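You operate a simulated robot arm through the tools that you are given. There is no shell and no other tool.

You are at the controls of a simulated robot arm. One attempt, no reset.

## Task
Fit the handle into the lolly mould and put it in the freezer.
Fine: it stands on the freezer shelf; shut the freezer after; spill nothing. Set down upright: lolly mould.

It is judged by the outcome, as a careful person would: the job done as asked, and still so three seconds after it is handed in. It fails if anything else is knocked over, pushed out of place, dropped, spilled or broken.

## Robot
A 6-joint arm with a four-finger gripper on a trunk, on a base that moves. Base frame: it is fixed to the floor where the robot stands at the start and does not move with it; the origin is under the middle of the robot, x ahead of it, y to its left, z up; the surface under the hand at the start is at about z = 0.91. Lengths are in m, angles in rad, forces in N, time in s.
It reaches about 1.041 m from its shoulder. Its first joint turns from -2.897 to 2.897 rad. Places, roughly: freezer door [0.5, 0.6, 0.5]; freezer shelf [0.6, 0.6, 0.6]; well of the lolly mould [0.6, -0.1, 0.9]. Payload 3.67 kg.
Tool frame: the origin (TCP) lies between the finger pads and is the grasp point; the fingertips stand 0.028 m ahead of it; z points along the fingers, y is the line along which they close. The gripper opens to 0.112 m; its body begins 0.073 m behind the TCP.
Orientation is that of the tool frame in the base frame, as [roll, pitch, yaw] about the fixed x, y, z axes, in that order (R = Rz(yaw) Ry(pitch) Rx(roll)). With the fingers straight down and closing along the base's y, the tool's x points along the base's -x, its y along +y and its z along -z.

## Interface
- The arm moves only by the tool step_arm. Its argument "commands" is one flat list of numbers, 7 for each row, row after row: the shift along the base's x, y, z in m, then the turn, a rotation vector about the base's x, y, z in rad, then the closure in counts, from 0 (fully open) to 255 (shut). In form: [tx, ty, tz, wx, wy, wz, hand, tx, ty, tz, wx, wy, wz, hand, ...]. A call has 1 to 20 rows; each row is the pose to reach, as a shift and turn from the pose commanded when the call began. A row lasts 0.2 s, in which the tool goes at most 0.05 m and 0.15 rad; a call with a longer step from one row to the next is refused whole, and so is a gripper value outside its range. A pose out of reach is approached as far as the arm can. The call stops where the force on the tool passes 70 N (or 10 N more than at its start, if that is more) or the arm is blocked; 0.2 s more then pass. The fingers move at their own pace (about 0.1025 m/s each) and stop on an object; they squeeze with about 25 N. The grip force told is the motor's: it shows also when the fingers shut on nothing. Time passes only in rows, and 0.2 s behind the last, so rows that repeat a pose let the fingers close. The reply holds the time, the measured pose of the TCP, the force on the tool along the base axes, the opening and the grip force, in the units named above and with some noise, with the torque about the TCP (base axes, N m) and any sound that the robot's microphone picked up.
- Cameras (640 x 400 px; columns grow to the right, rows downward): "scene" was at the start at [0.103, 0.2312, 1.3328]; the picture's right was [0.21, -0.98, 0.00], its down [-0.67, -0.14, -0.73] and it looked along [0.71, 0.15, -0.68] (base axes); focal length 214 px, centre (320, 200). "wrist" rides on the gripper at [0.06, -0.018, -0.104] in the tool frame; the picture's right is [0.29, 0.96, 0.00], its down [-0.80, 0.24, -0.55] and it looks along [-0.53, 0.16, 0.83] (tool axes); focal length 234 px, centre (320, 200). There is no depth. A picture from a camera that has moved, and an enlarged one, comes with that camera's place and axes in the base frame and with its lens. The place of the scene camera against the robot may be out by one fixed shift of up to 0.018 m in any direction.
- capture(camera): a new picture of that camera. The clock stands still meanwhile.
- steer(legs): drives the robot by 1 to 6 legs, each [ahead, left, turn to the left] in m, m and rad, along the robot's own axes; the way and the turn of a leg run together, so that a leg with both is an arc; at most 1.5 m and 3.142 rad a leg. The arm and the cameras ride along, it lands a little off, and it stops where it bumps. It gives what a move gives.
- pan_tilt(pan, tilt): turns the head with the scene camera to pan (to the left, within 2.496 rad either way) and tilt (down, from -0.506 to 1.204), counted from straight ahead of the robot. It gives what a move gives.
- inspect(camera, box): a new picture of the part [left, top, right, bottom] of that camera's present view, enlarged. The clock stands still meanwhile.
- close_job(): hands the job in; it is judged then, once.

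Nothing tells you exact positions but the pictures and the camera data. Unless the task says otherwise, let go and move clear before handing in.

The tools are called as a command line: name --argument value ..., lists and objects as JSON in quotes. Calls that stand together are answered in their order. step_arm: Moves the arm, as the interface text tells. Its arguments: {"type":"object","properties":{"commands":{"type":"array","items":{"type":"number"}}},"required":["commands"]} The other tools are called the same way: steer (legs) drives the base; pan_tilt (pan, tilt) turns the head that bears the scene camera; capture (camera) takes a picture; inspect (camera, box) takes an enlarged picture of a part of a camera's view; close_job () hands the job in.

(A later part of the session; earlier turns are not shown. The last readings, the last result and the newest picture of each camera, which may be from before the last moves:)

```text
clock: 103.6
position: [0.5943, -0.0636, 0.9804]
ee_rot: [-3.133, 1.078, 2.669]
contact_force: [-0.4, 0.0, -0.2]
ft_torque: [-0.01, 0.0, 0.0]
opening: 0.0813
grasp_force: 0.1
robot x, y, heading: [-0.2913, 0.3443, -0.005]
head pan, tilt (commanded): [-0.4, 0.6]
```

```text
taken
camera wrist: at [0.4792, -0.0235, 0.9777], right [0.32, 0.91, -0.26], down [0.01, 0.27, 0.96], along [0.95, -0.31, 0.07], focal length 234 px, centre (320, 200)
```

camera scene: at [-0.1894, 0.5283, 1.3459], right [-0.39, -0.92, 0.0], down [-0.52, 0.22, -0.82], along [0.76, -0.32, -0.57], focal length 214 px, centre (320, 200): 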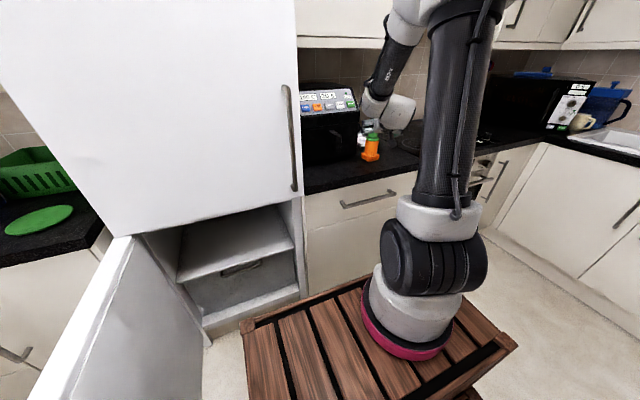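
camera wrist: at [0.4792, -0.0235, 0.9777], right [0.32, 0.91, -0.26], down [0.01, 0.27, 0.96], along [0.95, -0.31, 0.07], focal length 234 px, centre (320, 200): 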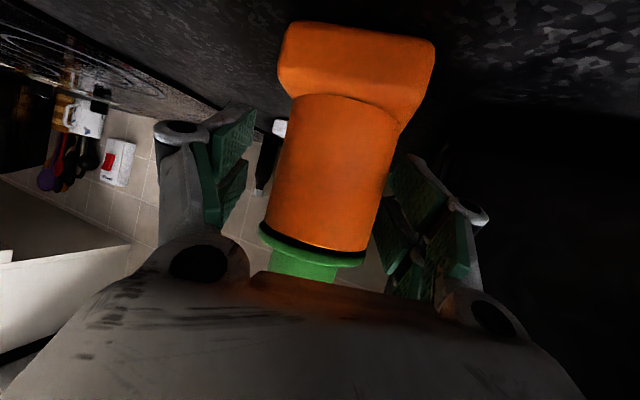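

step_arm --commands '[0.0016, 0.0031, 0, 0, 0, 0, 85, 0.0036, 0.0071, 0, 0, 0, 0, 90, 0.0036, 0.0071, 0, 0, 0, 0, 90]'

inspect --camera "wrist" --box '[180, 0, 500, 290]'

```text
clock: 104.4
position: [0.5975, -0.057, 0.9817]
ee_rot: [-3.136, 1.08, 2.668]
contact_force: [-0.9, -0.7, 0.0]
ft_torque: [-0.01, 0.02, -0.04]
opening: 0.073
grasp_force: 0.9
robot x, y, heading: [-0.2965, 0.3475, -0.003]
head pan, tilt (commanded): [-0.4, 0.6]
```

```text
1.38 times, centred on (340, 145) of wrist
camera zoom: at [0.4827, -0.017, 0.9788], right [0.32, 0.91, -0.26], down [0.01, 0.27, 0.96], along [0.95, -0.31, 0.08], focal length 323 px, centre (292, 276)
```

zoom: 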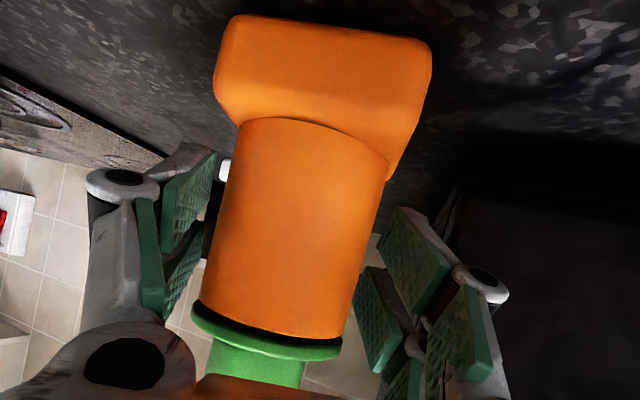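

Now the cup is centred and the tips clear the base. Closing again.

step_arm --commands '[0, 0, 0, 0, 0, 0, 110, 0, 0, 0, 0, 0, 0, 140, 0, 0, 0, 0, 0, 0, 200, 0, 0, 0, 0, 0, 0, 255, 0, 0, 0, 0, 0, 0, 255]'

inspect --camera "wrist" --box '[180, 0, 500, 290]'

```text
clock: 105.6
position: [0.5991, -0.057, 0.9815]
ee_rot: [-3.135, 1.082, 2.668]
contact_force: [0.3, -3.5, 3.3]
ft_torque: [-0.43, 0.28, 0.07]
opening: 0.063
grasp_force: 25.0
robot x, y, heading: [-0.2915, 0.347, -0.004]
head pan, tilt (commanded): [-0.4, 0.6]
```

```text
1.38 times, centred on (340, 145) of wrist
camera zoom: at [0.4827, -0.0171, 0.9791], right [0.32, 0.91, -0.26], down [0.01, 0.27, 0.96], along [0.95, -0.31, 0.08], focal length 323 px, centre (292, 276)
```

zoom: 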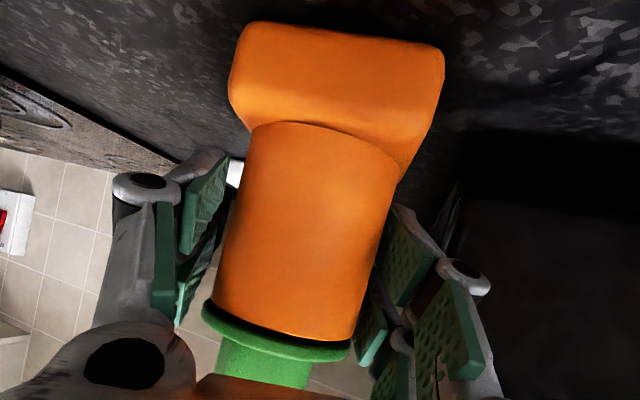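

The pads are overlapping the disc this time, so lifting could pull the handle out. The better hold is the square base, whose sides now line up with the pads. I'll open a little, go lower and check.

step_arm --commands '[0, 0, 0, 0, 0, 0, 84, 0, 0, 0, 0, 0, 0, 84, 0, 0, -0.008, 0, 0, 0, 84, 0, 0, -0.016, 0, 0, 0, 84, 0, 0, -0.0245, 0, 0, 0, 84]'

inspect --camera "wrist" --box '[180, 0, 500, 290]'

```text
clock: 106.8
position: [0.5974, -0.0568, 0.9587]
ee_rot: [-3.135, 1.082, 2.665]
contact_force: [-3.1, -3.5, 6.8]
ft_torque: [-0.1, -0.15, 0.19]
opening: 0.0763
grasp_force: 8.6
robot x, y, heading: [-0.2941, 0.3493, -0.009]
head pan, tilt (commanded): [-0.4, 0.6]
```

```text
1.38 times, centred on (340, 145) of wrist
camera zoom: at [0.482, -0.0173, 0.9546], right [0.32, 0.91, -0.26], down [0.01, 0.27, 0.96], along [0.95, -0.31, 0.08], focal length 323 px, centre (292, 276)
```

zoom: 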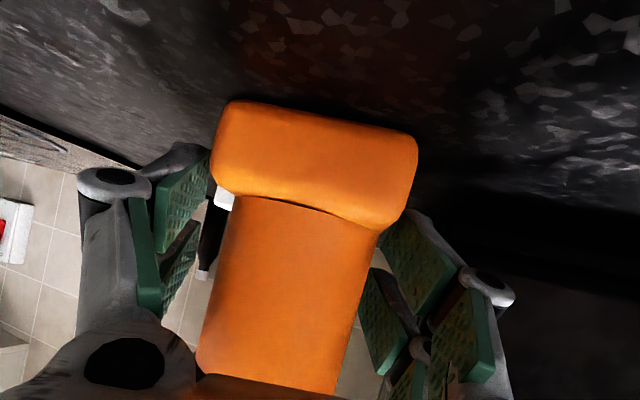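

step_arm --commands '[0, 0, 0, 0, 0, 0, 110, 0, 0, 0, 0, 0, 0, 180, 0, 0, 0, 0, 0, 0, 255, 0, 0, 0, 0, 0, 0, 255]'

inspect --camera "wrist" --box '[180, 0, 500, 290]'

```text
clock: 107.8
position: [0.5988, -0.0563, 0.9566]
ee_rot: [-3.135, 1.08, 2.669]
contact_force: [-0.5, 0.0, -1.1]
ft_torque: [0.04, 0.09, 0.0]
opening: 0.0661
grasp_force: 25.1
robot x, y, heading: [-0.2912, 0.3468, -0.003]
head pan, tilt (commanded): [-0.4, 0.6]
```

```text
1.38 times, centred on (340, 145) of wrist
camera zoom: at [0.4823, -0.0168, 0.9539], right [0.32, 0.91, -0.26], down [0.01, 0.27, 0.96], along [0.95, -0.31, 0.07], focal length 323 px, centre (292, 276)
```

zoom: 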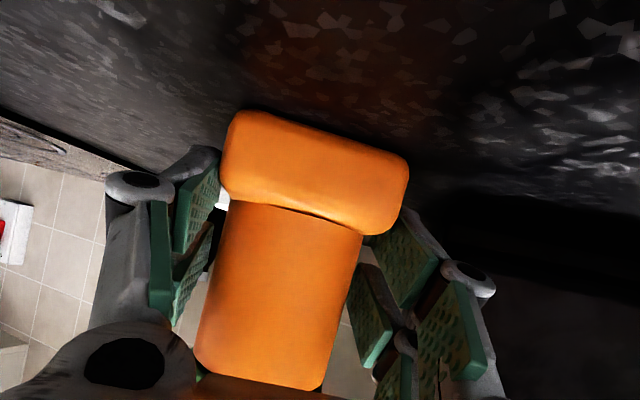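

The pads hold the square base flat (66 mm, 25 N, no side loads). I'll lift gently by 1 cm and check that it comes up straight.

step_arm --commands '[0, 0, 0.003, 0, 0, 0, 255, 0, 0, 0.007, 0, 0, 0, 255, 0, 0, 0.012, 0, 0, 0, 255]'

inspect --camera "wrist" --box '[180, 0, 500, 290]'

inspect --camera "scene" --box '[340, 100, 420, 180]'

```text
clock: 108.6
position: [0.5971, -0.0561, 0.9688]
ee_rot: [-3.135, 1.081, 2.666]
contact_force: [0.3, -0.1, -4.0]
ft_torque: [0.07, 0.06, -0.01]
opening: 0.066
grasp_force: 25.1
robot x, y, heading: [-0.2923, 0.3491, -0.007]
head pan, tilt (commanded): [-0.4, 0.6]
```

```text
1.38 times, centred on (340, 145) of wrist
camera zoom: at [0.4826, -0.0169, 0.9661], right [0.32, 0.91, -0.26], down [0.01, 0.27, 0.96], along [0.95, -0.31, 0.08], focal length 323 px, centre (292, 276)
```

zoom: 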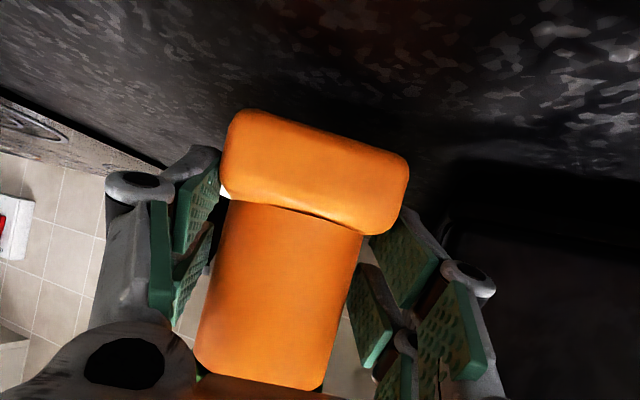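

```text
5.00 times, centred on (380, 140) of scene
camera zoom: at [-0.1892, 0.5281, 1.3459], right [-0.39, -0.92, 0.0], down [-0.52, 0.22, -0.82], along [0.76, -0.32, -0.57], focal length 1072 px, centre (20, 500)
```

zoom: 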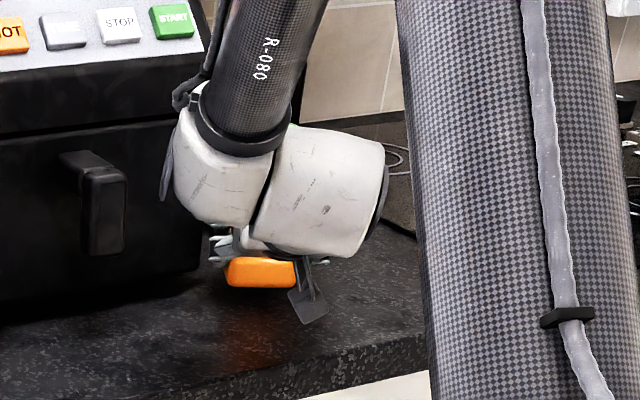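

The mould lifts cleanly with its lid on, weighing about 4 N and hanging straight. I'll raise it well above the counter and pull it back toward the robot, keeping the tilt unchanged.

step_arm --commands '[0, 0, 0.03, 0, 0, 0, 255, -0.005, 0.0025, 0.06, 0, 0, 0, 255, -0.015, 0.0075, 0.09, 0, 0, 0, 255, -0.035, 0.017, 0.115, 0, 0, 0, 255, -0.065, 0.032, 0.13, 0, 0, 0, 255, -0.095, 0.0465, 0.135, 0, 0, 0, 255, -0.125, 0.061, 0.135, 0, 0, 0, 255, -0.15, 0.0735, 0.135, 0, 0, 0, 255]'

capture --camera "scene"

capture --camera "wrist"

```text
clock: 110.4
position: [0.448, 0.0166, 1.1022]
ee_rot: [-3.135, 1.079, 2.668]
contact_force: [0.9, 0.0, -3.8]
ft_torque: [0.03, 0.05, -0.02]
opening: 0.066
grasp_force: 25.8
robot x, y, heading: [-0.2966, 0.347, -0.006]
head pan, tilt (commanded): [-0.4, 0.6]
```

```text
taken
camera scene: at [-0.1889, 0.528, 1.3459], right [-0.39, -0.92, 0.0], down [-0.52, 0.22, -0.82], along [0.76, -0.32, -0.57], focal length 214 px, centre (320, 200)
```

scene: 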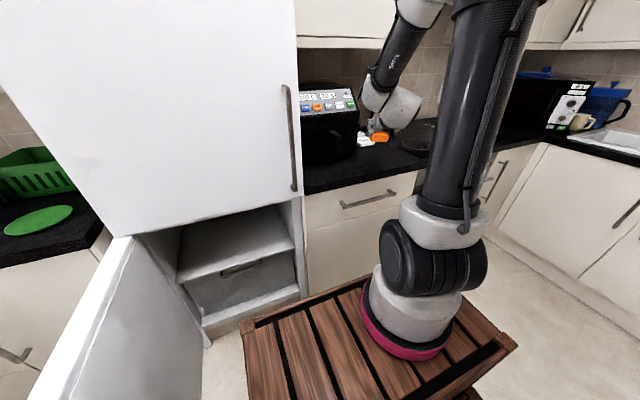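

```text
taken
camera wrist: at [0.332, 0.0556, 1.0993], right [0.32, 0.91, -0.26], down [0.01, 0.27, 0.96], along [0.95, -0.31, 0.08], focal length 234 px, centre (320, 200)
```

wrist: 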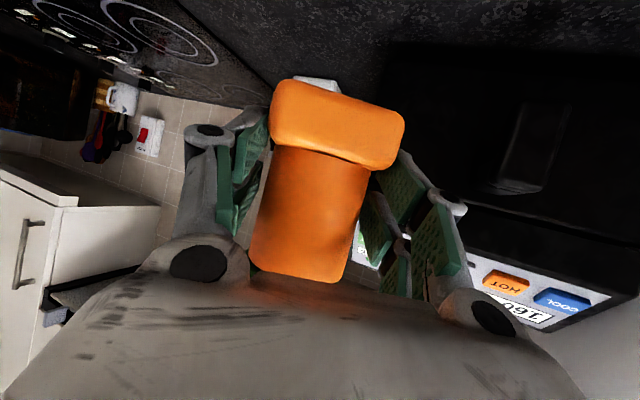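

The mould is held steady and the appliance has not moved. I'll drive 0.14 m straight back to get room to swing the arm toward the freezer.

steer --legs '[[-0.14, 0.0, 0.0]]'

pan_tilt --pan 0.0 --tilt 0.7

capture --camera "scene"

```text
clock: 111.7
position: [0.3065, 0.0157, 1.1029]
ee_rot: [-3.134, 1.081, 2.666]
contact_force: [0.2, -0.5, -4.8]
ft_torque: [0.05, 0.09, -0.03]
opening: 0.066
grasp_force: 24.8
robot x, y, heading: [-0.4353, 0.347, -0.008]
head pan, tilt (commanded): [-0.4, 0.6]
```

```text
clock: 112.6
position: [0.3071, 0.0147, 1.1031]
ee_rot: [-3.134, 1.079, 2.667]
contact_force: [-0.7, 0.2, -5.2]
ft_torque: [0.04, 0.09, -0.02]
opening: 0.0662
grasp_force: 24.6
robot x, y, heading: [-0.4318, 0.3534, -0.008]
head pan, tilt (commanded): [0.0, 0.7]
```

```text
taken
camera scene: at [-0.3252, 0.5631, 1.3373], right [-0.01, -1.0, 0.0], down [-0.64, 0.01, -0.76], along [0.76, -0.01, -0.64], focal length 214 px, centre (320, 200)
```

scene: 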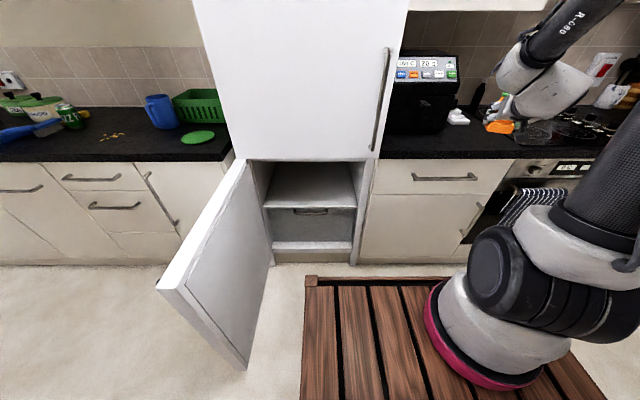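

I'm now at x -0.43. The swing radius has to be a little smaller to clear the fridge's upper handle, so I'll pull the mould in a bit more first.

step_arm --commands '[-0.025, 0.0125, 0, 0, 0, 0.008, 255, -0.05, 0.025, 0, 0, 0, 0.015, 255]'

```text
clock: 113.2
position: [0.2567, 0.0409, 1.102]
ee_rot: [-3.132, 1.08, 2.682]
contact_force: [1.4, -1.4, -3.6]
ft_torque: [0.03, 0.08, 0.01]
opening: 0.0658
grasp_force: 25.0
robot x, y, heading: [-0.4359, 0.3503, -0.005]
head pan, tilt (commanded): [0.0, 0.7]
```

step_arm --commands '[0.0166, 0.0376, 0, 0, 0, 0.0818, 255, 0.03, 0.0764, 0, 0, 0, 0.1636, 255, 0.0402, 0.1161, 0, 0, 0, 0.2453, 255, 0.0471, 0.1566, 0, 0, 0, 0.3271, 255, 0.0507, 0.1974, 0, 0, 0, 0.4088, 255]'

capture --camera "scene"

```text
clock: 114.4
position: [0.3085, 0.2387, 1.1028]
ee_rot: [-3.133, 1.079, 3.092]
contact_force: [0.1, -1.0, -4.9]
ft_torque: [0.03, 0.1, -0.02]
opening: 0.0662
grasp_force: 24.8
robot x, y, heading: [-0.4326, 0.3491, -0.005]
head pan, tilt (commanded): [0.0, 0.7]
```

```text
taken
camera scene: at [-0.3252, 0.563, 1.3373], right [-0.01, -1.0, 0.0], down [-0.64, 0.0, -0.76], along [0.76, -0.01, -0.64], focal length 214 px, centre (320, 200)
```

scene: 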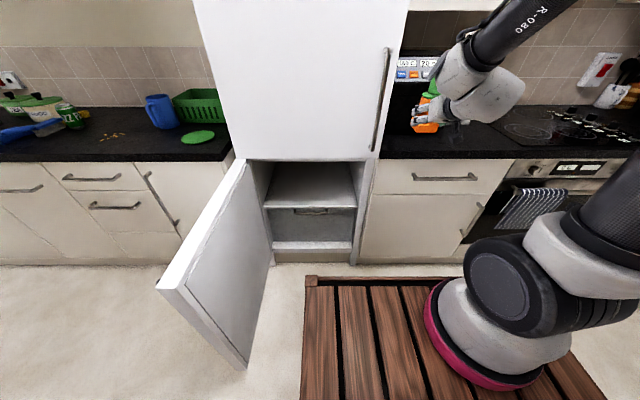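

The mould is upright and the swing is clear. I'll continue the swing to face the freezer.

step_arm --commands '[0.0003, 0.0411, 0, 0, 0, 0.0818, 255, -0.0028, 0.082, 0, 0, 0, 0.1636, 255, -0.0092, 0.1225, 0, 0, 0, 0.2453, 255, -0.0189, 0.1625, 0, 0, 0, 0.3271, 255, -0.0319, 0.2014, 0, 0, 0, 0.4088, 255]'

capture --camera "scene"

capture --camera "wrist"

```text
clock: 115.6
position: [0.2755, 0.4419, 1.1039]
ee_rot: [-3.135, 1.082, -2.784]
contact_force: [0.8, -0.2, -4.7]
ft_torque: [-0.01, 0.07, -0.02]
opening: 0.0659
grasp_force: 24.6
robot x, y, heading: [-0.4328, 0.3519, -0.008]
head pan, tilt (commanded): [0.0, 0.7]
```

```text
taken
camera scene: at [-0.3251, 0.5631, 1.3373], right [-0.01, -1.0, 0.0], down [-0.64, 0.0, -0.76], along [0.76, -0.01, -0.64], focal length 214 px, centre (320, 200)
```

scene: 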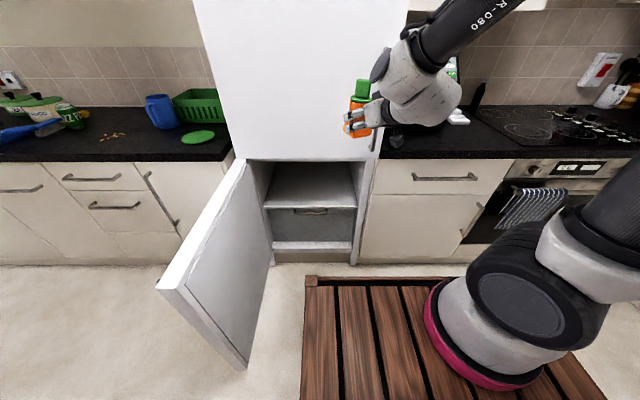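

```text
taken
camera wrist: at [0.1684, 0.3832, 1.1003], right [-0.46, 0.85, -0.26], down [-0.19, 0.19, 0.96], along [0.87, 0.49, 0.08], focal length 234 px, centre (320, 200)
```

wrist: 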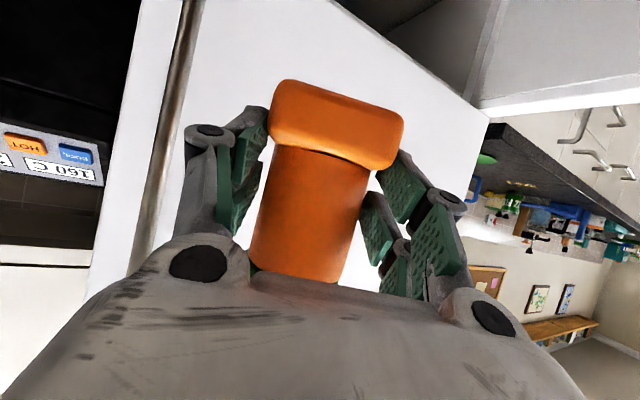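

The mould faces the freezer, upright. I'll lower it in front of the opening, keeping it clear of the fridge front, in two stages.

step_arm --commands '[0.014, 0.0053, -0.045, 0, 0, 0, 255, 0.028, 0.0106, -0.09, 0, 0, 0, 255, 0.0421, 0.0159, -0.135, 0, 0, 0, 255, 0.0561, 0.0212, -0.18, 0, 0, 0, 255, 0.0701, 0.0266, -0.225, 0, 0, 0, 255]'

capture --camera "scene"

```text
clock: 116.8
position: [0.3441, 0.4655, 0.8782]
ee_rot: [-3.135, 1.082, -2.785]
contact_force: [-0.4, -0.3, -3.9]
ft_torque: [-0.06, 0.09, 0.01]
opening: 0.0661
grasp_force: 25.3
robot x, y, heading: [-0.4319, 0.3506, -0.007]
head pan, tilt (commanded): [0.0, 0.7]
```

```text
taken
camera scene: at [-0.3257, 0.5631, 1.3373], right [-0.01, -1.0, 0.0], down [-0.64, 0.0, -0.77], along [0.77, -0.01, -0.64], focal length 214 px, centre (320, 200)
```

scene: 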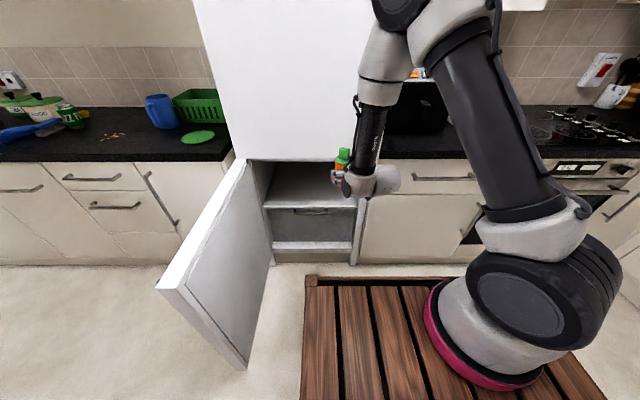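

step_arm --commands '[0.0095, 0.0035, -0.045, 0, 0, 0, 255, 0.019, 0.007, -0.09, 0, 0, 0, 255, 0.028, 0.0105, -0.135, 0, 0, 0, 255, 0.0375, 0.014, -0.175, 0, 0, 0, 255]'

capture --camera "scene"

capture --camera "wrist"

```text
clock: 117.8
position: [0.3806, 0.4797, 0.7022]
ee_rot: [-3.135, 1.081, -2.783]
contact_force: [-0.4, 0.8, -4.0]
ft_torque: [-0.04, 0.11, -0.03]
opening: 0.066
grasp_force: 24.6
robot x, y, heading: [-0.4358, 0.3508, -0.01]
head pan, tilt (commanded): [0.0, 0.7]
```

```text
taken
camera scene: at [-0.3254, 0.5633, 1.3372], right [-0.01, -1.0, 0.0], down [-0.64, 0.0, -0.76], along [0.76, -0.01, -0.64], focal length 214 px, centre (320, 200)
```

scene: 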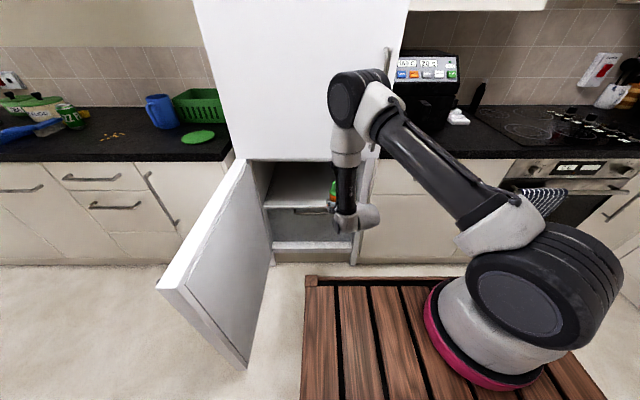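

```text
taken
camera wrist: at [0.2748, 0.4223, 0.6989], right [-0.46, 0.85, -0.26], down [-0.19, 0.19, 0.96], along [0.87, 0.49, 0.08], focal length 234 px, centre (320, 200)
```

wrist: 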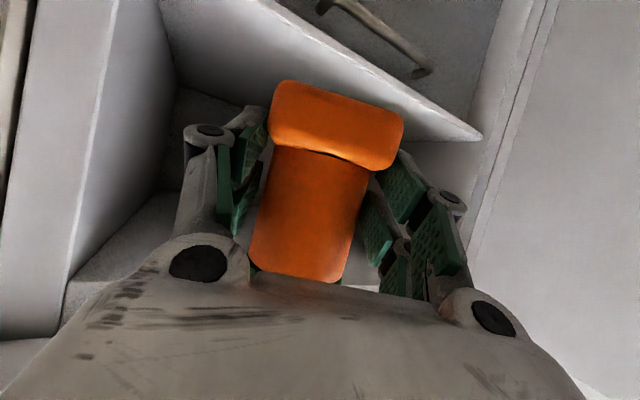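

The arm reaches comfortably now and the mould hangs upright before the opening. I'll measure the shelf height more precisely from this closer view.

inspect --camera "wrist" --box '[380, 60, 520, 170]'

inspect --camera "wrist" --box '[150, 0, 330, 120]'

inspect --camera "scene" --box '[230, 140, 390, 260]'

```text
3.64 times, centred on (450, 115) of wrist
camera zoom: at [0.2748, 0.4223, 0.6989], right [-0.46, 0.85, -0.26], down [-0.19, 0.19, 0.96], along [0.87, 0.49, 0.08], focal length 852 px, centre (-153, 509)
```

zoom: 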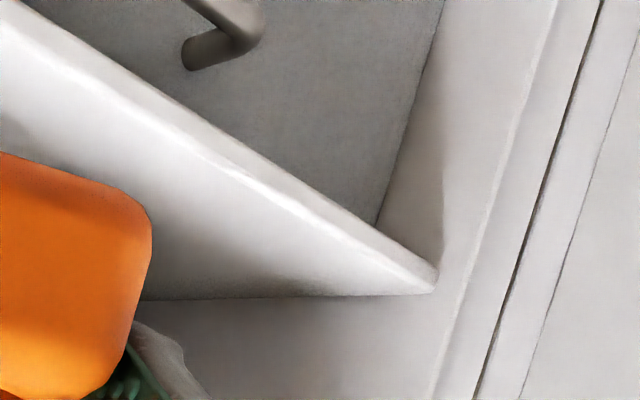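

```text
3.33 times, centred on (240, 60) of wrist
camera zoom: at [0.2748, 0.4223, 0.6989], right [-0.46, 0.85, -0.26], down [-0.19, 0.19, 0.96], along [0.87, 0.49, 0.08], focal length 781 px, centre (587, 667)
```

zoom: 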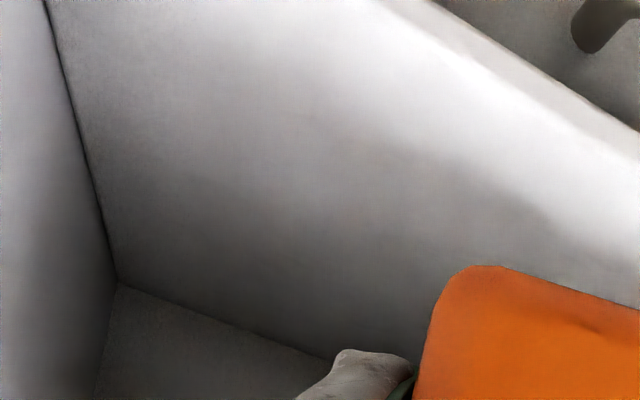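

```text
3.33 times, centred on (310, 200) of scene
camera zoom: at [-0.3254, 0.5633, 1.3372], right [-0.01, -1.0, 0.0], down [-0.64, 0.0, -0.76], along [0.76, -0.01, -0.64], focal length 715 px, centre (353, 200)
```

zoom: 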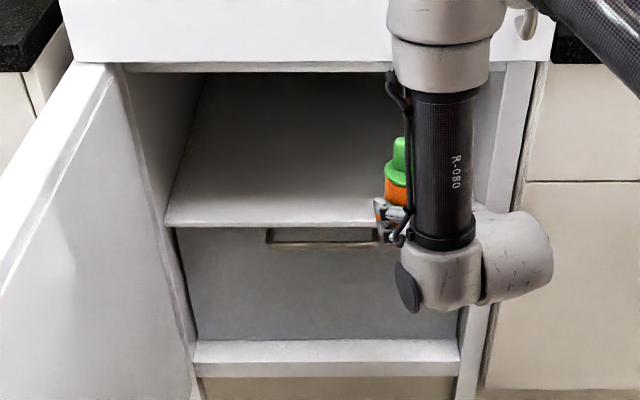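

The shelf top is at z ≈ 0.54 with its front edge at x ≈ 0.55. I'll extend the mould into the freezer about 7 cm above the shelf.

step_arm --commands '[0.0399, 0.015, -0.007, 0, 0, 0, 255, 0.0798, 0.03, -0.014, 0, 0, 0, 255, 0.1197, 0.0451, -0.021, 0, 0, 0, 255, 0.1596, 0.0602, -0.028, 0, 0, 0, 255]'

capture --camera "scene"

capture --camera "wrist"

```text
clock: 118.8
position: [0.5417, 0.54, 0.6744]
ee_rot: [-3.134, 1.083, -2.785]
contact_force: [-0.8, 0.1, -3.7]
ft_torque: [-0.06, 0.09, 0.02]
opening: 0.0662
grasp_force: 25.0
robot x, y, heading: [-0.4339, 0.354, -0.005]
head pan, tilt (commanded): [0.0, 0.7]
```

```text
taken
camera scene: at [-0.3253, 0.5633, 1.3372], right [-0.01, -1.0, 0.0], down [-0.64, 0.0, -0.76], along [0.76, -0.01, -0.64], focal length 214 px, centre (320, 200)
```

scene: 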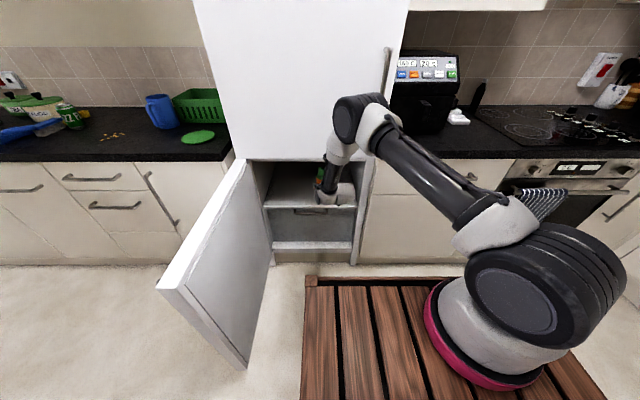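

```text
taken
camera wrist: at [0.4354, 0.4816, 0.672], right [-0.46, 0.85, -0.26], down [-0.19, 0.19, 0.96], along [0.87, 0.49, 0.08], focal length 234 px, centre (320, 200)
```

wrist: 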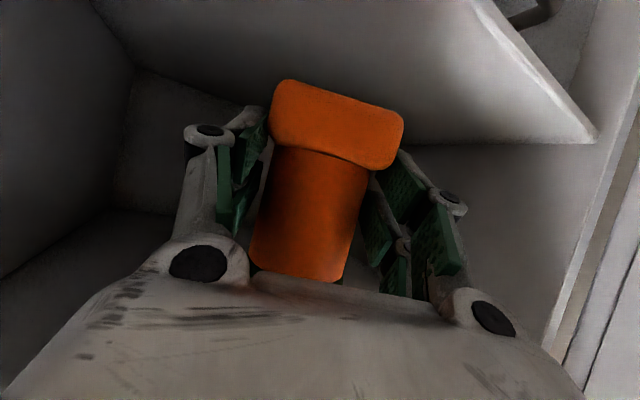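

step_arm --commands '[0.034, 0.0128, -0.004, 0, 0, 0, 255, 0.067, 0.0253, -0.008, 0, 0, 0, 255, 0.098, 0.037, -0.012, 0, 0, 0, 255]'

capture --camera "scene"

capture --camera "wrist"

```text
clock: 119.6
position: [0.6421, 0.577, 0.6644]
ee_rot: [-3.135, 1.082, -2.786]
contact_force: [-0.7, -0.4, -3.6]
ft_torque: [-0.04, 0.13, 0.0]
opening: 0.0662
grasp_force: 25.2
robot x, y, heading: [-0.4346, 0.3498, -0.011]
head pan, tilt (commanded): [0.0, 0.7]
```

```text
taken
camera scene: at [-0.3252, 0.5633, 1.3372], right [-0.01, -1.0, 0.0], down [-0.64, 0.0, -0.76], along [0.76, -0.01, -0.64], focal length 214 px, centre (320, 200)
```

scene: 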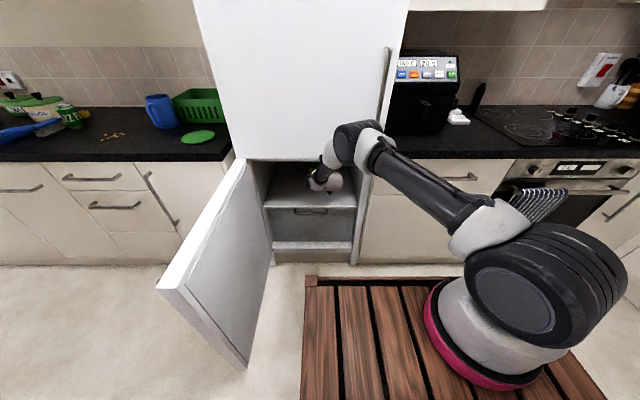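

```text
taken
camera wrist: at [0.5349, 0.519, 0.661], right [-0.46, 0.85, -0.26], down [-0.19, 0.19, 0.96], along [0.87, 0.49, 0.08], focal length 234 px, centre (320, 200)
```

wrist: 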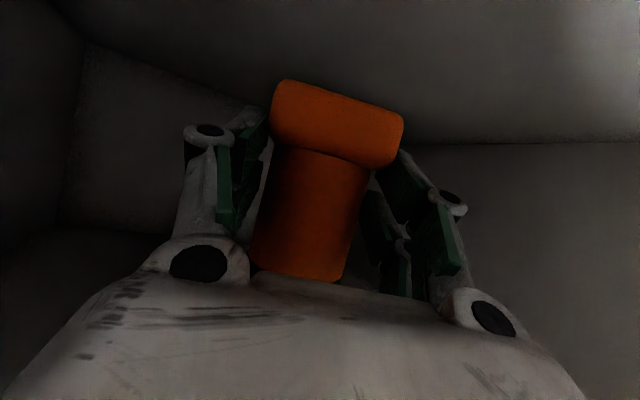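

The mould is over the shelf at x ≈ 0.64, y ≈ 0.58. I'll lower it slowly and watch the force for touchdown.

step_arm --commands '[0, 0, -0.018, 0, 0, 0, 255, 0, 0, -0.036, 0, 0, 0, 255, 0, 0, -0.05, 0, 0, 0, 255, 0, 0, -0.058, 0, 0, 0, 255]'

inspect --camera "wrist" --box '[200, 40, 480, 290]'

```text
clock: 120.6
position: [0.6401, 0.5765, 0.6043]
ee_rot: [-3.134, 1.081, -2.782]
contact_force: [-0.1, -0.6, -3.5]
ft_torque: [-0.03, 0.08, 0.01]
opening: 0.0661
grasp_force: 24.9
robot x, y, heading: [-0.4366, 0.3511, -0.004]
head pan, tilt (commanded): [0.0, 0.7]
```

```text
1.60 times, centred on (340, 165) of wrist
camera zoom: at [0.5333, 0.5184, 0.602], right [-0.46, 0.85, -0.26], down [-0.19, 0.19, 0.96], along [0.87, 0.49, 0.08], focal length 375 px, centre (288, 256)
```

zoom: 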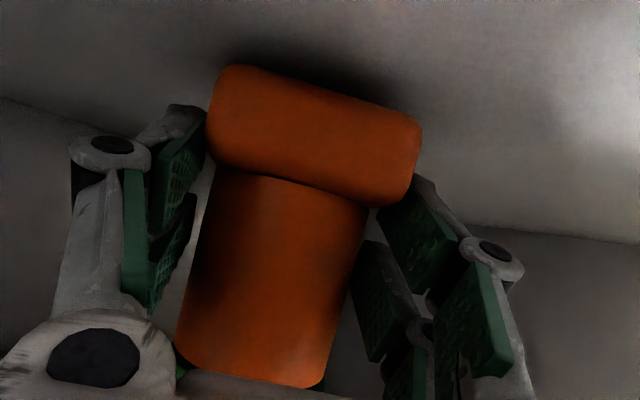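

step_arm --commands '[0, 0, -0.003, 0, 0, 0, 255, 0, 0, -0.006, 0, 0, 0, 255, 0, 0, -0.009, 0, 0, 0, 255]'

```text
clock: 121.4
position: [0.641, 0.5765, 0.5978]
ee_rot: [-3.136, 1.081, -2.787]
contact_force: [-1.6, -1.6, 0.5]
ft_torque: [0.02, 0.2, 0.03]
opening: 0.0662
grasp_force: 24.7
robot x, y, heading: [-0.4345, 0.348, -0.01]
head pan, tilt (commanded): [0.0, 0.7]
```

step_arm --commands '[0, 0, -0.001, 0, 0, 0, 255, 0, 0, -0.002, 0, 0, 0, 255]'

inspect --camera "wrist" --box '[200, 40, 480, 290]'

```text
clock: 122.0
position: [0.6406, 0.5764, 0.5971]
ee_rot: [-3.133, 1.085, -2.784]
contact_force: [-1.0, -5.3, 15.2]
ft_torque: [-0.24, 0.24, 0.03]
opening: 0.066
grasp_force: 25.0
robot x, y, heading: [-0.4366, 0.3487, -0.007]
head pan, tilt (commanded): [0.0, 0.7]
```

```text
1.60 times, centred on (340, 165) of wrist
camera zoom: at [0.5343, 0.5192, 0.593], right [-0.45, 0.85, -0.26], down [-0.19, 0.19, 0.96], along [0.87, 0.49, 0.08], focal length 375 px, centre (288, 256)
```

zoom: 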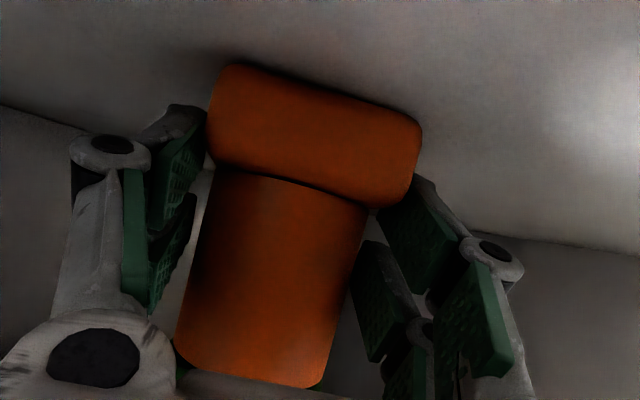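

The mould stands on the shelf (15 N contact). I'll ease off 1 mm and open the fingers gradually.

step_arm --commands '[0, 0, 0.001, 0, 0, 0, 255, 0, 0, 0.001, 0, 0, 0, 100, 0, 0, 0.001, 0, 0, 0, 70, 0, 0, 0.001, 0, 0, 0, 30, 0, 0, 0.001, 0, 0, 0, 0, 0, 0, 0.001, 0, 0, 0, 0]'

capture --camera "wrist"

```text
clock: 123.4
position: [0.6406, 0.5776, 0.5955]
ee_rot: [-3.134, 1.083, -2.784]
contact_force: [-0.2, -0.1, 0.5]
ft_torque: [-0.02, -0.02, 0.0]
opening: 0.1121
grasp_force: 0.1
robot x, y, heading: [-0.4326, 0.3493, -0.008]
head pan, tilt (commanded): [0.0, 0.7]
```

```text
taken
camera wrist: at [0.5336, 0.5193, 0.5919], right [-0.46, 0.85, -0.26], down [-0.19, 0.19, 0.96], along [0.87, 0.49, 0.08], focal length 234 px, centre (320, 200)
```

wrist: 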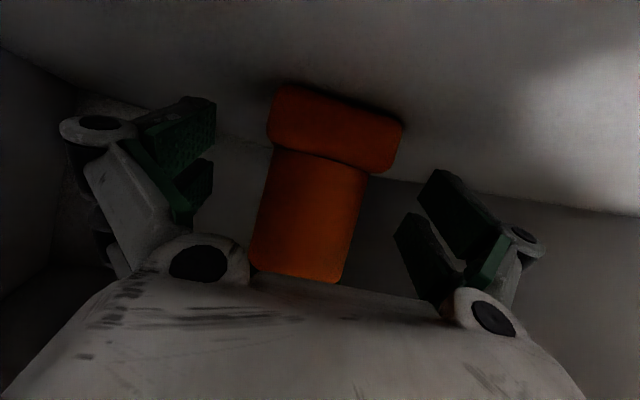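

The mould stands on its own on the shelf. I'll back the hand straight out, rising slightly, and then look at it.

step_arm --commands '[-0.02, -0.0076, 0.006, 0, 0, 0, 0, -0.05, -0.0189, 0.016, 0, 0, 0, 0, -0.085, -0.0322, 0.027, 0, 0, 0, 0, -0.12, -0.0454, 0.038, 0, 0, 0, 0, -0.155, -0.0587, 0.05, 0, 0, 0, 0, -0.19, -0.0719, 0.065, 0, 0, 0, 0, -0.225, -0.0852, 0.08, 0, 0, 0, 0]'

capture --camera "wrist"

capture --camera "scene"

```text
clock: 125.0
position: [0.4167, 0.4908, 0.6758]
ee_rot: [-3.133, 1.082, -2.785]
contact_force: [0.0, -0.5, 0.0]
ft_torque: [0.03, -0.05, -0.05]
opening: 0.112
grasp_force: 0.0
robot x, y, heading: [-0.4344, 0.3508, -0.011]
head pan, tilt (commanded): [0.0, 0.7]
```

```text
taken
camera wrist: at [0.31, 0.4326, 0.672], right [-0.46, 0.85, -0.26], down [-0.19, 0.19, 0.96], along [0.87, 0.49, 0.08], focal length 234 px, centre (320, 200)
```

wrist: 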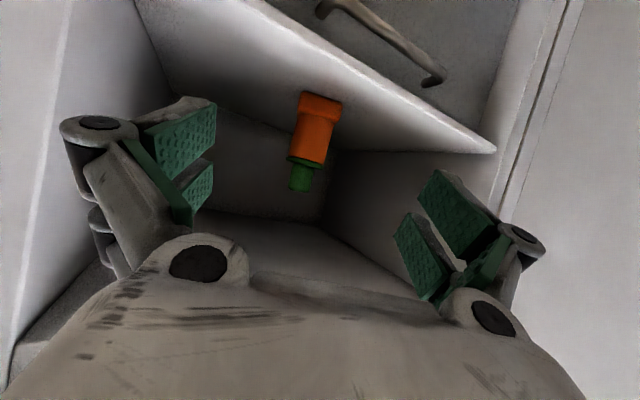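

```text
taken
camera scene: at [-0.3252, 0.5633, 1.3372], right [-0.01, -1.0, 0.0], down [-0.64, 0.0, -0.76], along [0.76, -0.01, -0.64], focal length 214 px, centre (320, 200)
```

scene: 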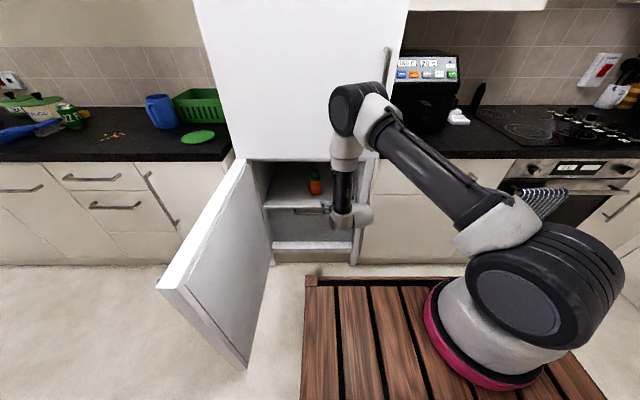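

The mould with its handle stands upright on the shelf. Now I'll retract the hand and bring it up clear of the fridge front before closing the door.

step_arm --commands '[-0.03, -0.0114, 0.03, 0, 0, 0, 100, -0.06, -0.0227, 0.06, 0, 0, 0, 200, -0.075, -0.0284, 0.105, 0, 0, 0, 255, -0.09, -0.034, 0.15, 0, 0, 0, 255, -0.105, -0.04, 0.195, 0, 0, 0, 255, -0.12, -0.0455, 0.24, 0, 0, 0, 255, -0.13, -0.049, 0.285, 0, 0, 0, 255, -0.135, -0.051, 0.33, 0, 0, 0, 255, -0.14, -0.053, 0.375, 0, 0, 0, 255, -0.145, -0.055, 0.42, 0, 0, 0, 255]'

inspect --camera "scene" --box '[230, 140, 390, 260]'

```text
clock: 127.2
position: [0.27, 0.4399, 1.0985]
ee_rot: [-3.134, 1.081, -2.781]
contact_force: [0.0, 0.4, -0.2]
ft_torque: [-0.02, -0.01, -0.02]
opening: 0.0001
grasp_force: 24.9
out of reach, approached as far as the arm can: row 6, 7, 8
robot x, y, heading: [-0.4348, 0.3526, -0.01]
head pan, tilt (commanded): [0.0, 0.7]
```

```text
3.33 times, centred on (310, 200) of scene
camera zoom: at [-0.325, 0.5635, 1.3372], right [-0.01, -1.0, 0.0], down [-0.64, 0.0, -0.76], along [0.76, -0.01, -0.64], focal length 715 px, centre (353, 200)
```

zoom: 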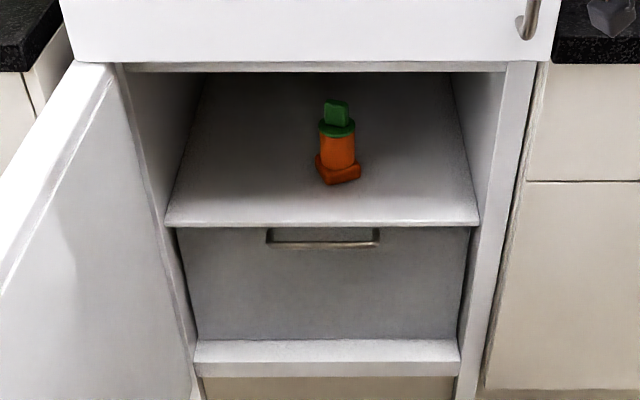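

The mould stands well inside on the shelf. Next I'll turn the hand to point straight down, staying in its radial plane.

step_arm --commands '[0, 0, 0, -0.0477, 0.1264, 0, 255, 0, 0, 0, -0.0953, 0.2529, 0, 255, 0, 0, 0, -0.143, 0.3793, 0, 255, 0, 0, 0, -0.1907, 0.5057, 0, 255, 0, 0, 0, -0.2384, 0.6322, 0, 255, 0, 0, 0, -0.286, 0.7586, 0, 255, 0, 0, 0, -0.3337, 0.885, 0, 255, 0, 0, 0, -0.3814, 1.0115, 0, 255]'

```text
clock: 129.0
position: [0.2689, 0.4369, 1.0964]
ee_rot: [-3.13, -0.002, -2.782]
contact_force: [-0.4, -0.3, -0.1]
ft_torque: [-0.02, -0.05, 0.0]
opening: 0.0
grasp_force: 24.6
out of reach, approached as far as the arm can: row 1, 2, 3
robot x, y, heading: [-0.4363, 0.3537, -0.01]
head pan, tilt (commanded): [0.0, 0.7]
```

The hand points down again. I'll swing it left over the open door's top to its outer side, well above the door.

step_arm --commands '[-0.0159, 0.0406, 0, 0, 0, 0.064, 255, -0.0317, 0.0812, 0, 0, 0, 0.128, 255, -0.0476, 0.1218, 0, 0, 0, 0.192, 255, -0.0634, 0.1624, 0, 0, 0, 0.256, 255, -0.0793, 0.203, 0, 0, 0, 0.32, 255, -0.0951, 0.2436, 0, 0, 0, 0.384, 255, -0.111, 0.2842, 0, 0, 0, 0.448, 255, -0.1268, 0.3248, 0, 0, 0, 0.512, 255, -0.1427, 0.3654, 0, 0, 0, 0.576, 255, -0.1585, 0.406, 0, 0, 0, 0.64, 255]'

capture --camera "scene"

capture --camera "wrist"

```text
clock: 131.2
position: [0.1118, 0.8442, 1.0953]
ee_rot: [-3.131, 0.001, -2.143]
contact_force: [1.4, -1.1, 0.5]
ft_torque: [0.07, 0.03, -0.02]
opening: 0.0002
grasp_force: 24.3
robot x, y, heading: [-0.4321, 0.351, -0.005]
head pan, tilt (commanded): [0.0, 0.7]
```

```text
taken
camera scene: at [-0.3252, 0.5628, 1.3373], right [-0.01, -1.0, 0.0], down [-0.64, 0.01, -0.76], along [0.76, -0.01, -0.64], focal length 214 px, centre (320, 200)
```

scene: 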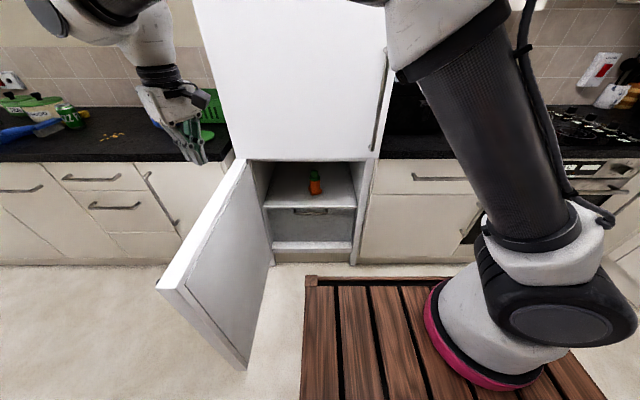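

```text
taken
camera wrist: at [0.0931, 0.7846, 1.1993], right [-0.96, 0.28, -0.01], down [0.23, 0.8, 0.55], along [0.16, 0.53, -0.83], focal length 234 px, centre (320, 200)
```

wrist: 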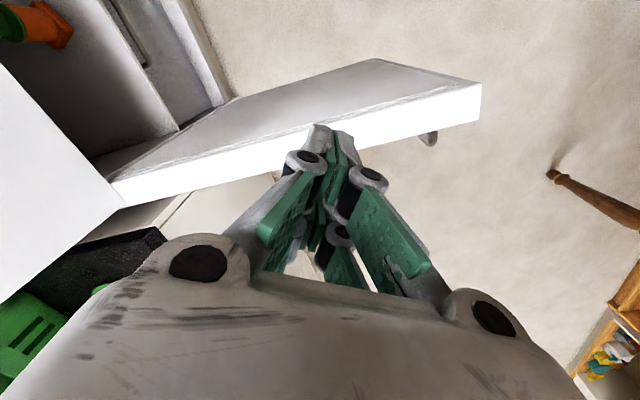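

From above I can see that the door's outer face is at y ≈ 0.93. I'll go on past it to y ≈ 0.995 and then lower the fingers on the outer side.

step_arm --commands '[-0.0125, 0.038, -0.01, 0, 0, 0.06, 255, -0.025, 0.076, -0.02, 0, 0, 0.12, 255, -0.0375, 0.114, -0.03, 0, 0, 0.18, 255, -0.05, 0.15, -0.04, 0, 0, 0.24, 255]'

capture --camera "wrist"

```text
clock: 132.2
position: [0.0618, 0.992, 1.0556]
ee_rot: [-3.132, 0.002, -1.901]
contact_force: [0.4, -1.2, 1.1]
ft_torque: [0.08, 0.03, 0.0]
opening: 0.0
grasp_force: 24.8
robot x, y, heading: [-0.4368, 0.3532, -0.008]
head pan, tilt (commanded): [0.0, 0.7]
```

```text
taken
camera wrist: at [0.0592, 0.9293, 1.1606], right [-1.0, 0.04, -0.01], down [0.03, 0.83, 0.55], along [0.03, 0.55, -0.83], focal length 234 px, centre (320, 200)
```

wrist: 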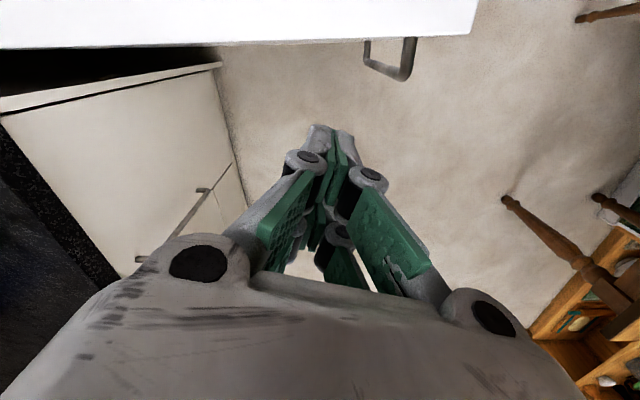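

The fingers are clear on the outer side by a few centimetres. I'll lower them below the door's top edge.

step_arm --commands '[0, 0, -0.045, 0, 0, 0, 255, 0, 0, -0.09, 0, 0, 0, 255, 0, 0, -0.135, 0, 0, 0, 255, 0, 0, -0.18, 0, 0, 0, 255, 0, 0, -0.223, 0, 0, 0, 255]'

capture --camera "wrist"

capture --camera "scene"

```text
clock: 133.4
position: [0.0629, 0.995, 0.832]
ee_rot: [-3.13, 0.001, -1.903]
contact_force: [-0.9, -0.8, 2.0]
ft_torque: [0.02, 0.02, -0.01]
opening: 0.0001
grasp_force: 25.1
robot x, y, heading: [-0.4315, 0.3504, -0.004]
head pan, tilt (commanded): [0.0, 0.7]
```

```text
taken
camera wrist: at [0.0598, 0.9322, 0.9367], right [-1.0, 0.04, -0.01], down [0.03, 0.83, 0.55], along [0.03, 0.55, -0.83], focal length 234 px, centre (320, 200)
```

wrist: 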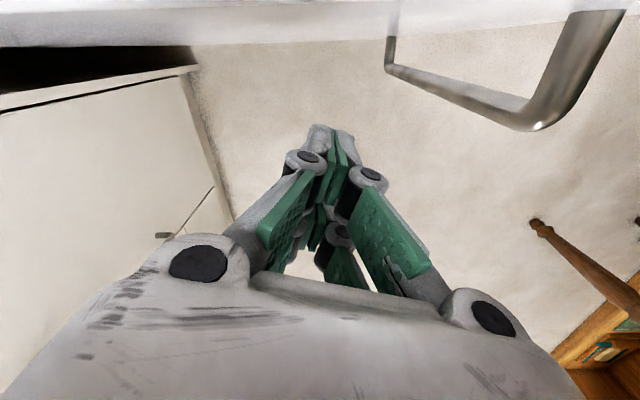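

```text
taken
camera scene: at [-0.3255, 0.5632, 1.3373], right [-0.01, -1.0, 0.0], down [-0.64, 0.0, -0.77], along [0.76, -0.01, -0.64], focal length 214 px, centre (320, 200)
```

scene: 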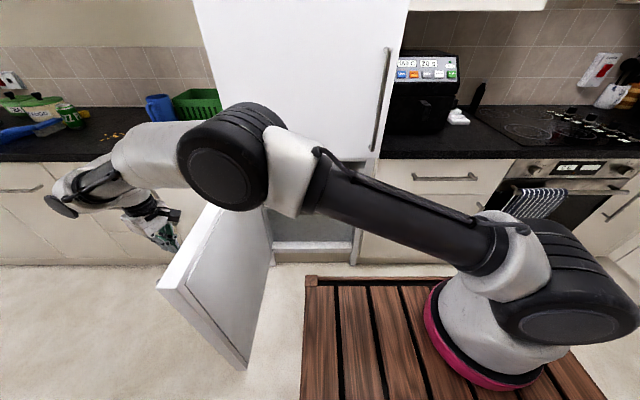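

The fingers are on the outer face side. I'll push the door gently toward closing for the first part, then check the clearance to the robot's base.

step_arm --commands '[0, -0.03, 0, 0, 0, 0, 255, -0.0015, -0.056, 0, 0, 0, -0.03, 255, -0.0005, -0.1, 0, 0, 0, -0.06, 255, 0.0053, -0.144, 0, 0, 0, -0.09, 255, 0.0154, -0.187, 0, 0, 0, -0.12, 255]'

capture --camera "scene"

capture --camera "wrist"

```text
clock: 134.6
position: [0.079, 0.8082, 0.8297]
ee_rot: [-3.132, 0.0, -2.022]
contact_force: [-0.9, -0.4, -0.5]
ft_torque: [0.0, -0.01, 0.05]
opening: 0.0001
grasp_force: 24.9
robot x, y, heading: [-0.4358, 0.3496, -0.008]
head pan, tilt (commanded): [0.0, 0.7]
```

```text
taken
camera scene: at [-0.3255, 0.5637, 1.3372], right [-0.01, -1.0, 0.0], down [-0.64, 0.0, -0.76], along [0.76, 0.0, -0.64], focal length 214 px, centre (320, 200)
```

scene: 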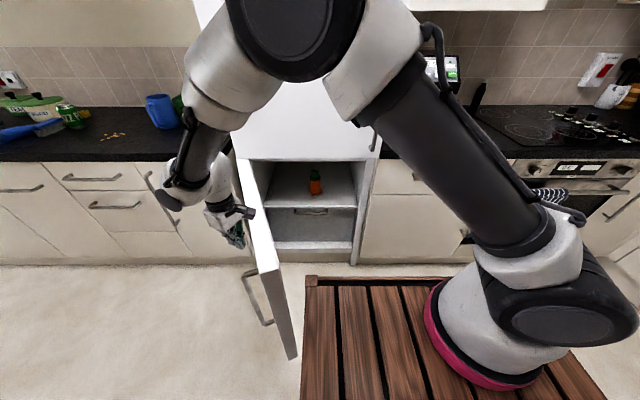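

```text
taken
camera wrist: at [0.0676, 0.7463, 0.9352], right [-0.99, 0.16, -0.01], down [0.13, 0.82, 0.55], along [0.1, 0.54, -0.83], focal length 234 px, centre (320, 200)
```

wrist: 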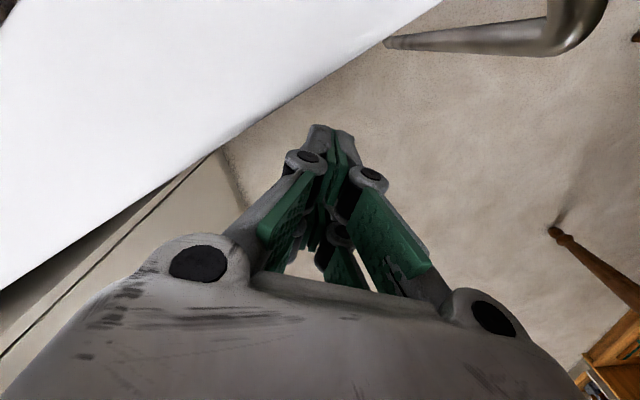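

The door is at about 68° and its tip will soon pass near the robot's base corner. I'll drive right 0.12 m: this moves the base away while the hand keeps pushing the door gently closed.

steer --legs '[[0.0, -0.12, 0.0]]'

capture --camera "scene"

```text
clock: 135.8
position: [0.078, 0.6878, 0.8308]
ee_rot: [-3.131, 0.0, -2.023]
contact_force: [1.4, -0.6, -0.4]
ft_torque: [-0.03, -0.01, 0.01]
opening: 0.0
grasp_force: 25.2
robot x, y, heading: [-0.4359, 0.2354, -0.007]
head pan, tilt (commanded): [0.0, 0.7]
```

```text
taken
camera scene: at [-0.3261, 0.444, 1.3372], right [-0.01, -1.0, 0.0], down [-0.64, 0.0, -0.76], along [0.76, -0.01, -0.64], focal length 214 px, centre (320, 200)
```

scene: 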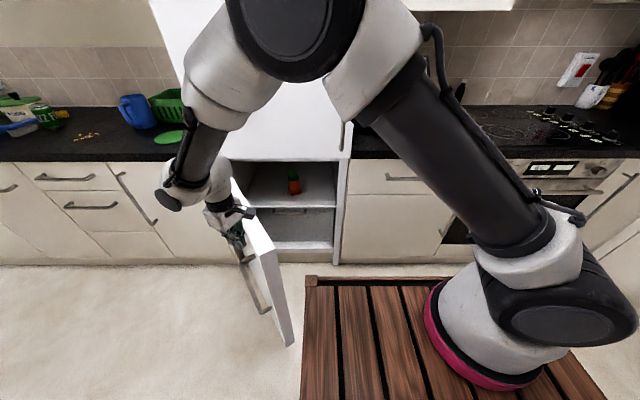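

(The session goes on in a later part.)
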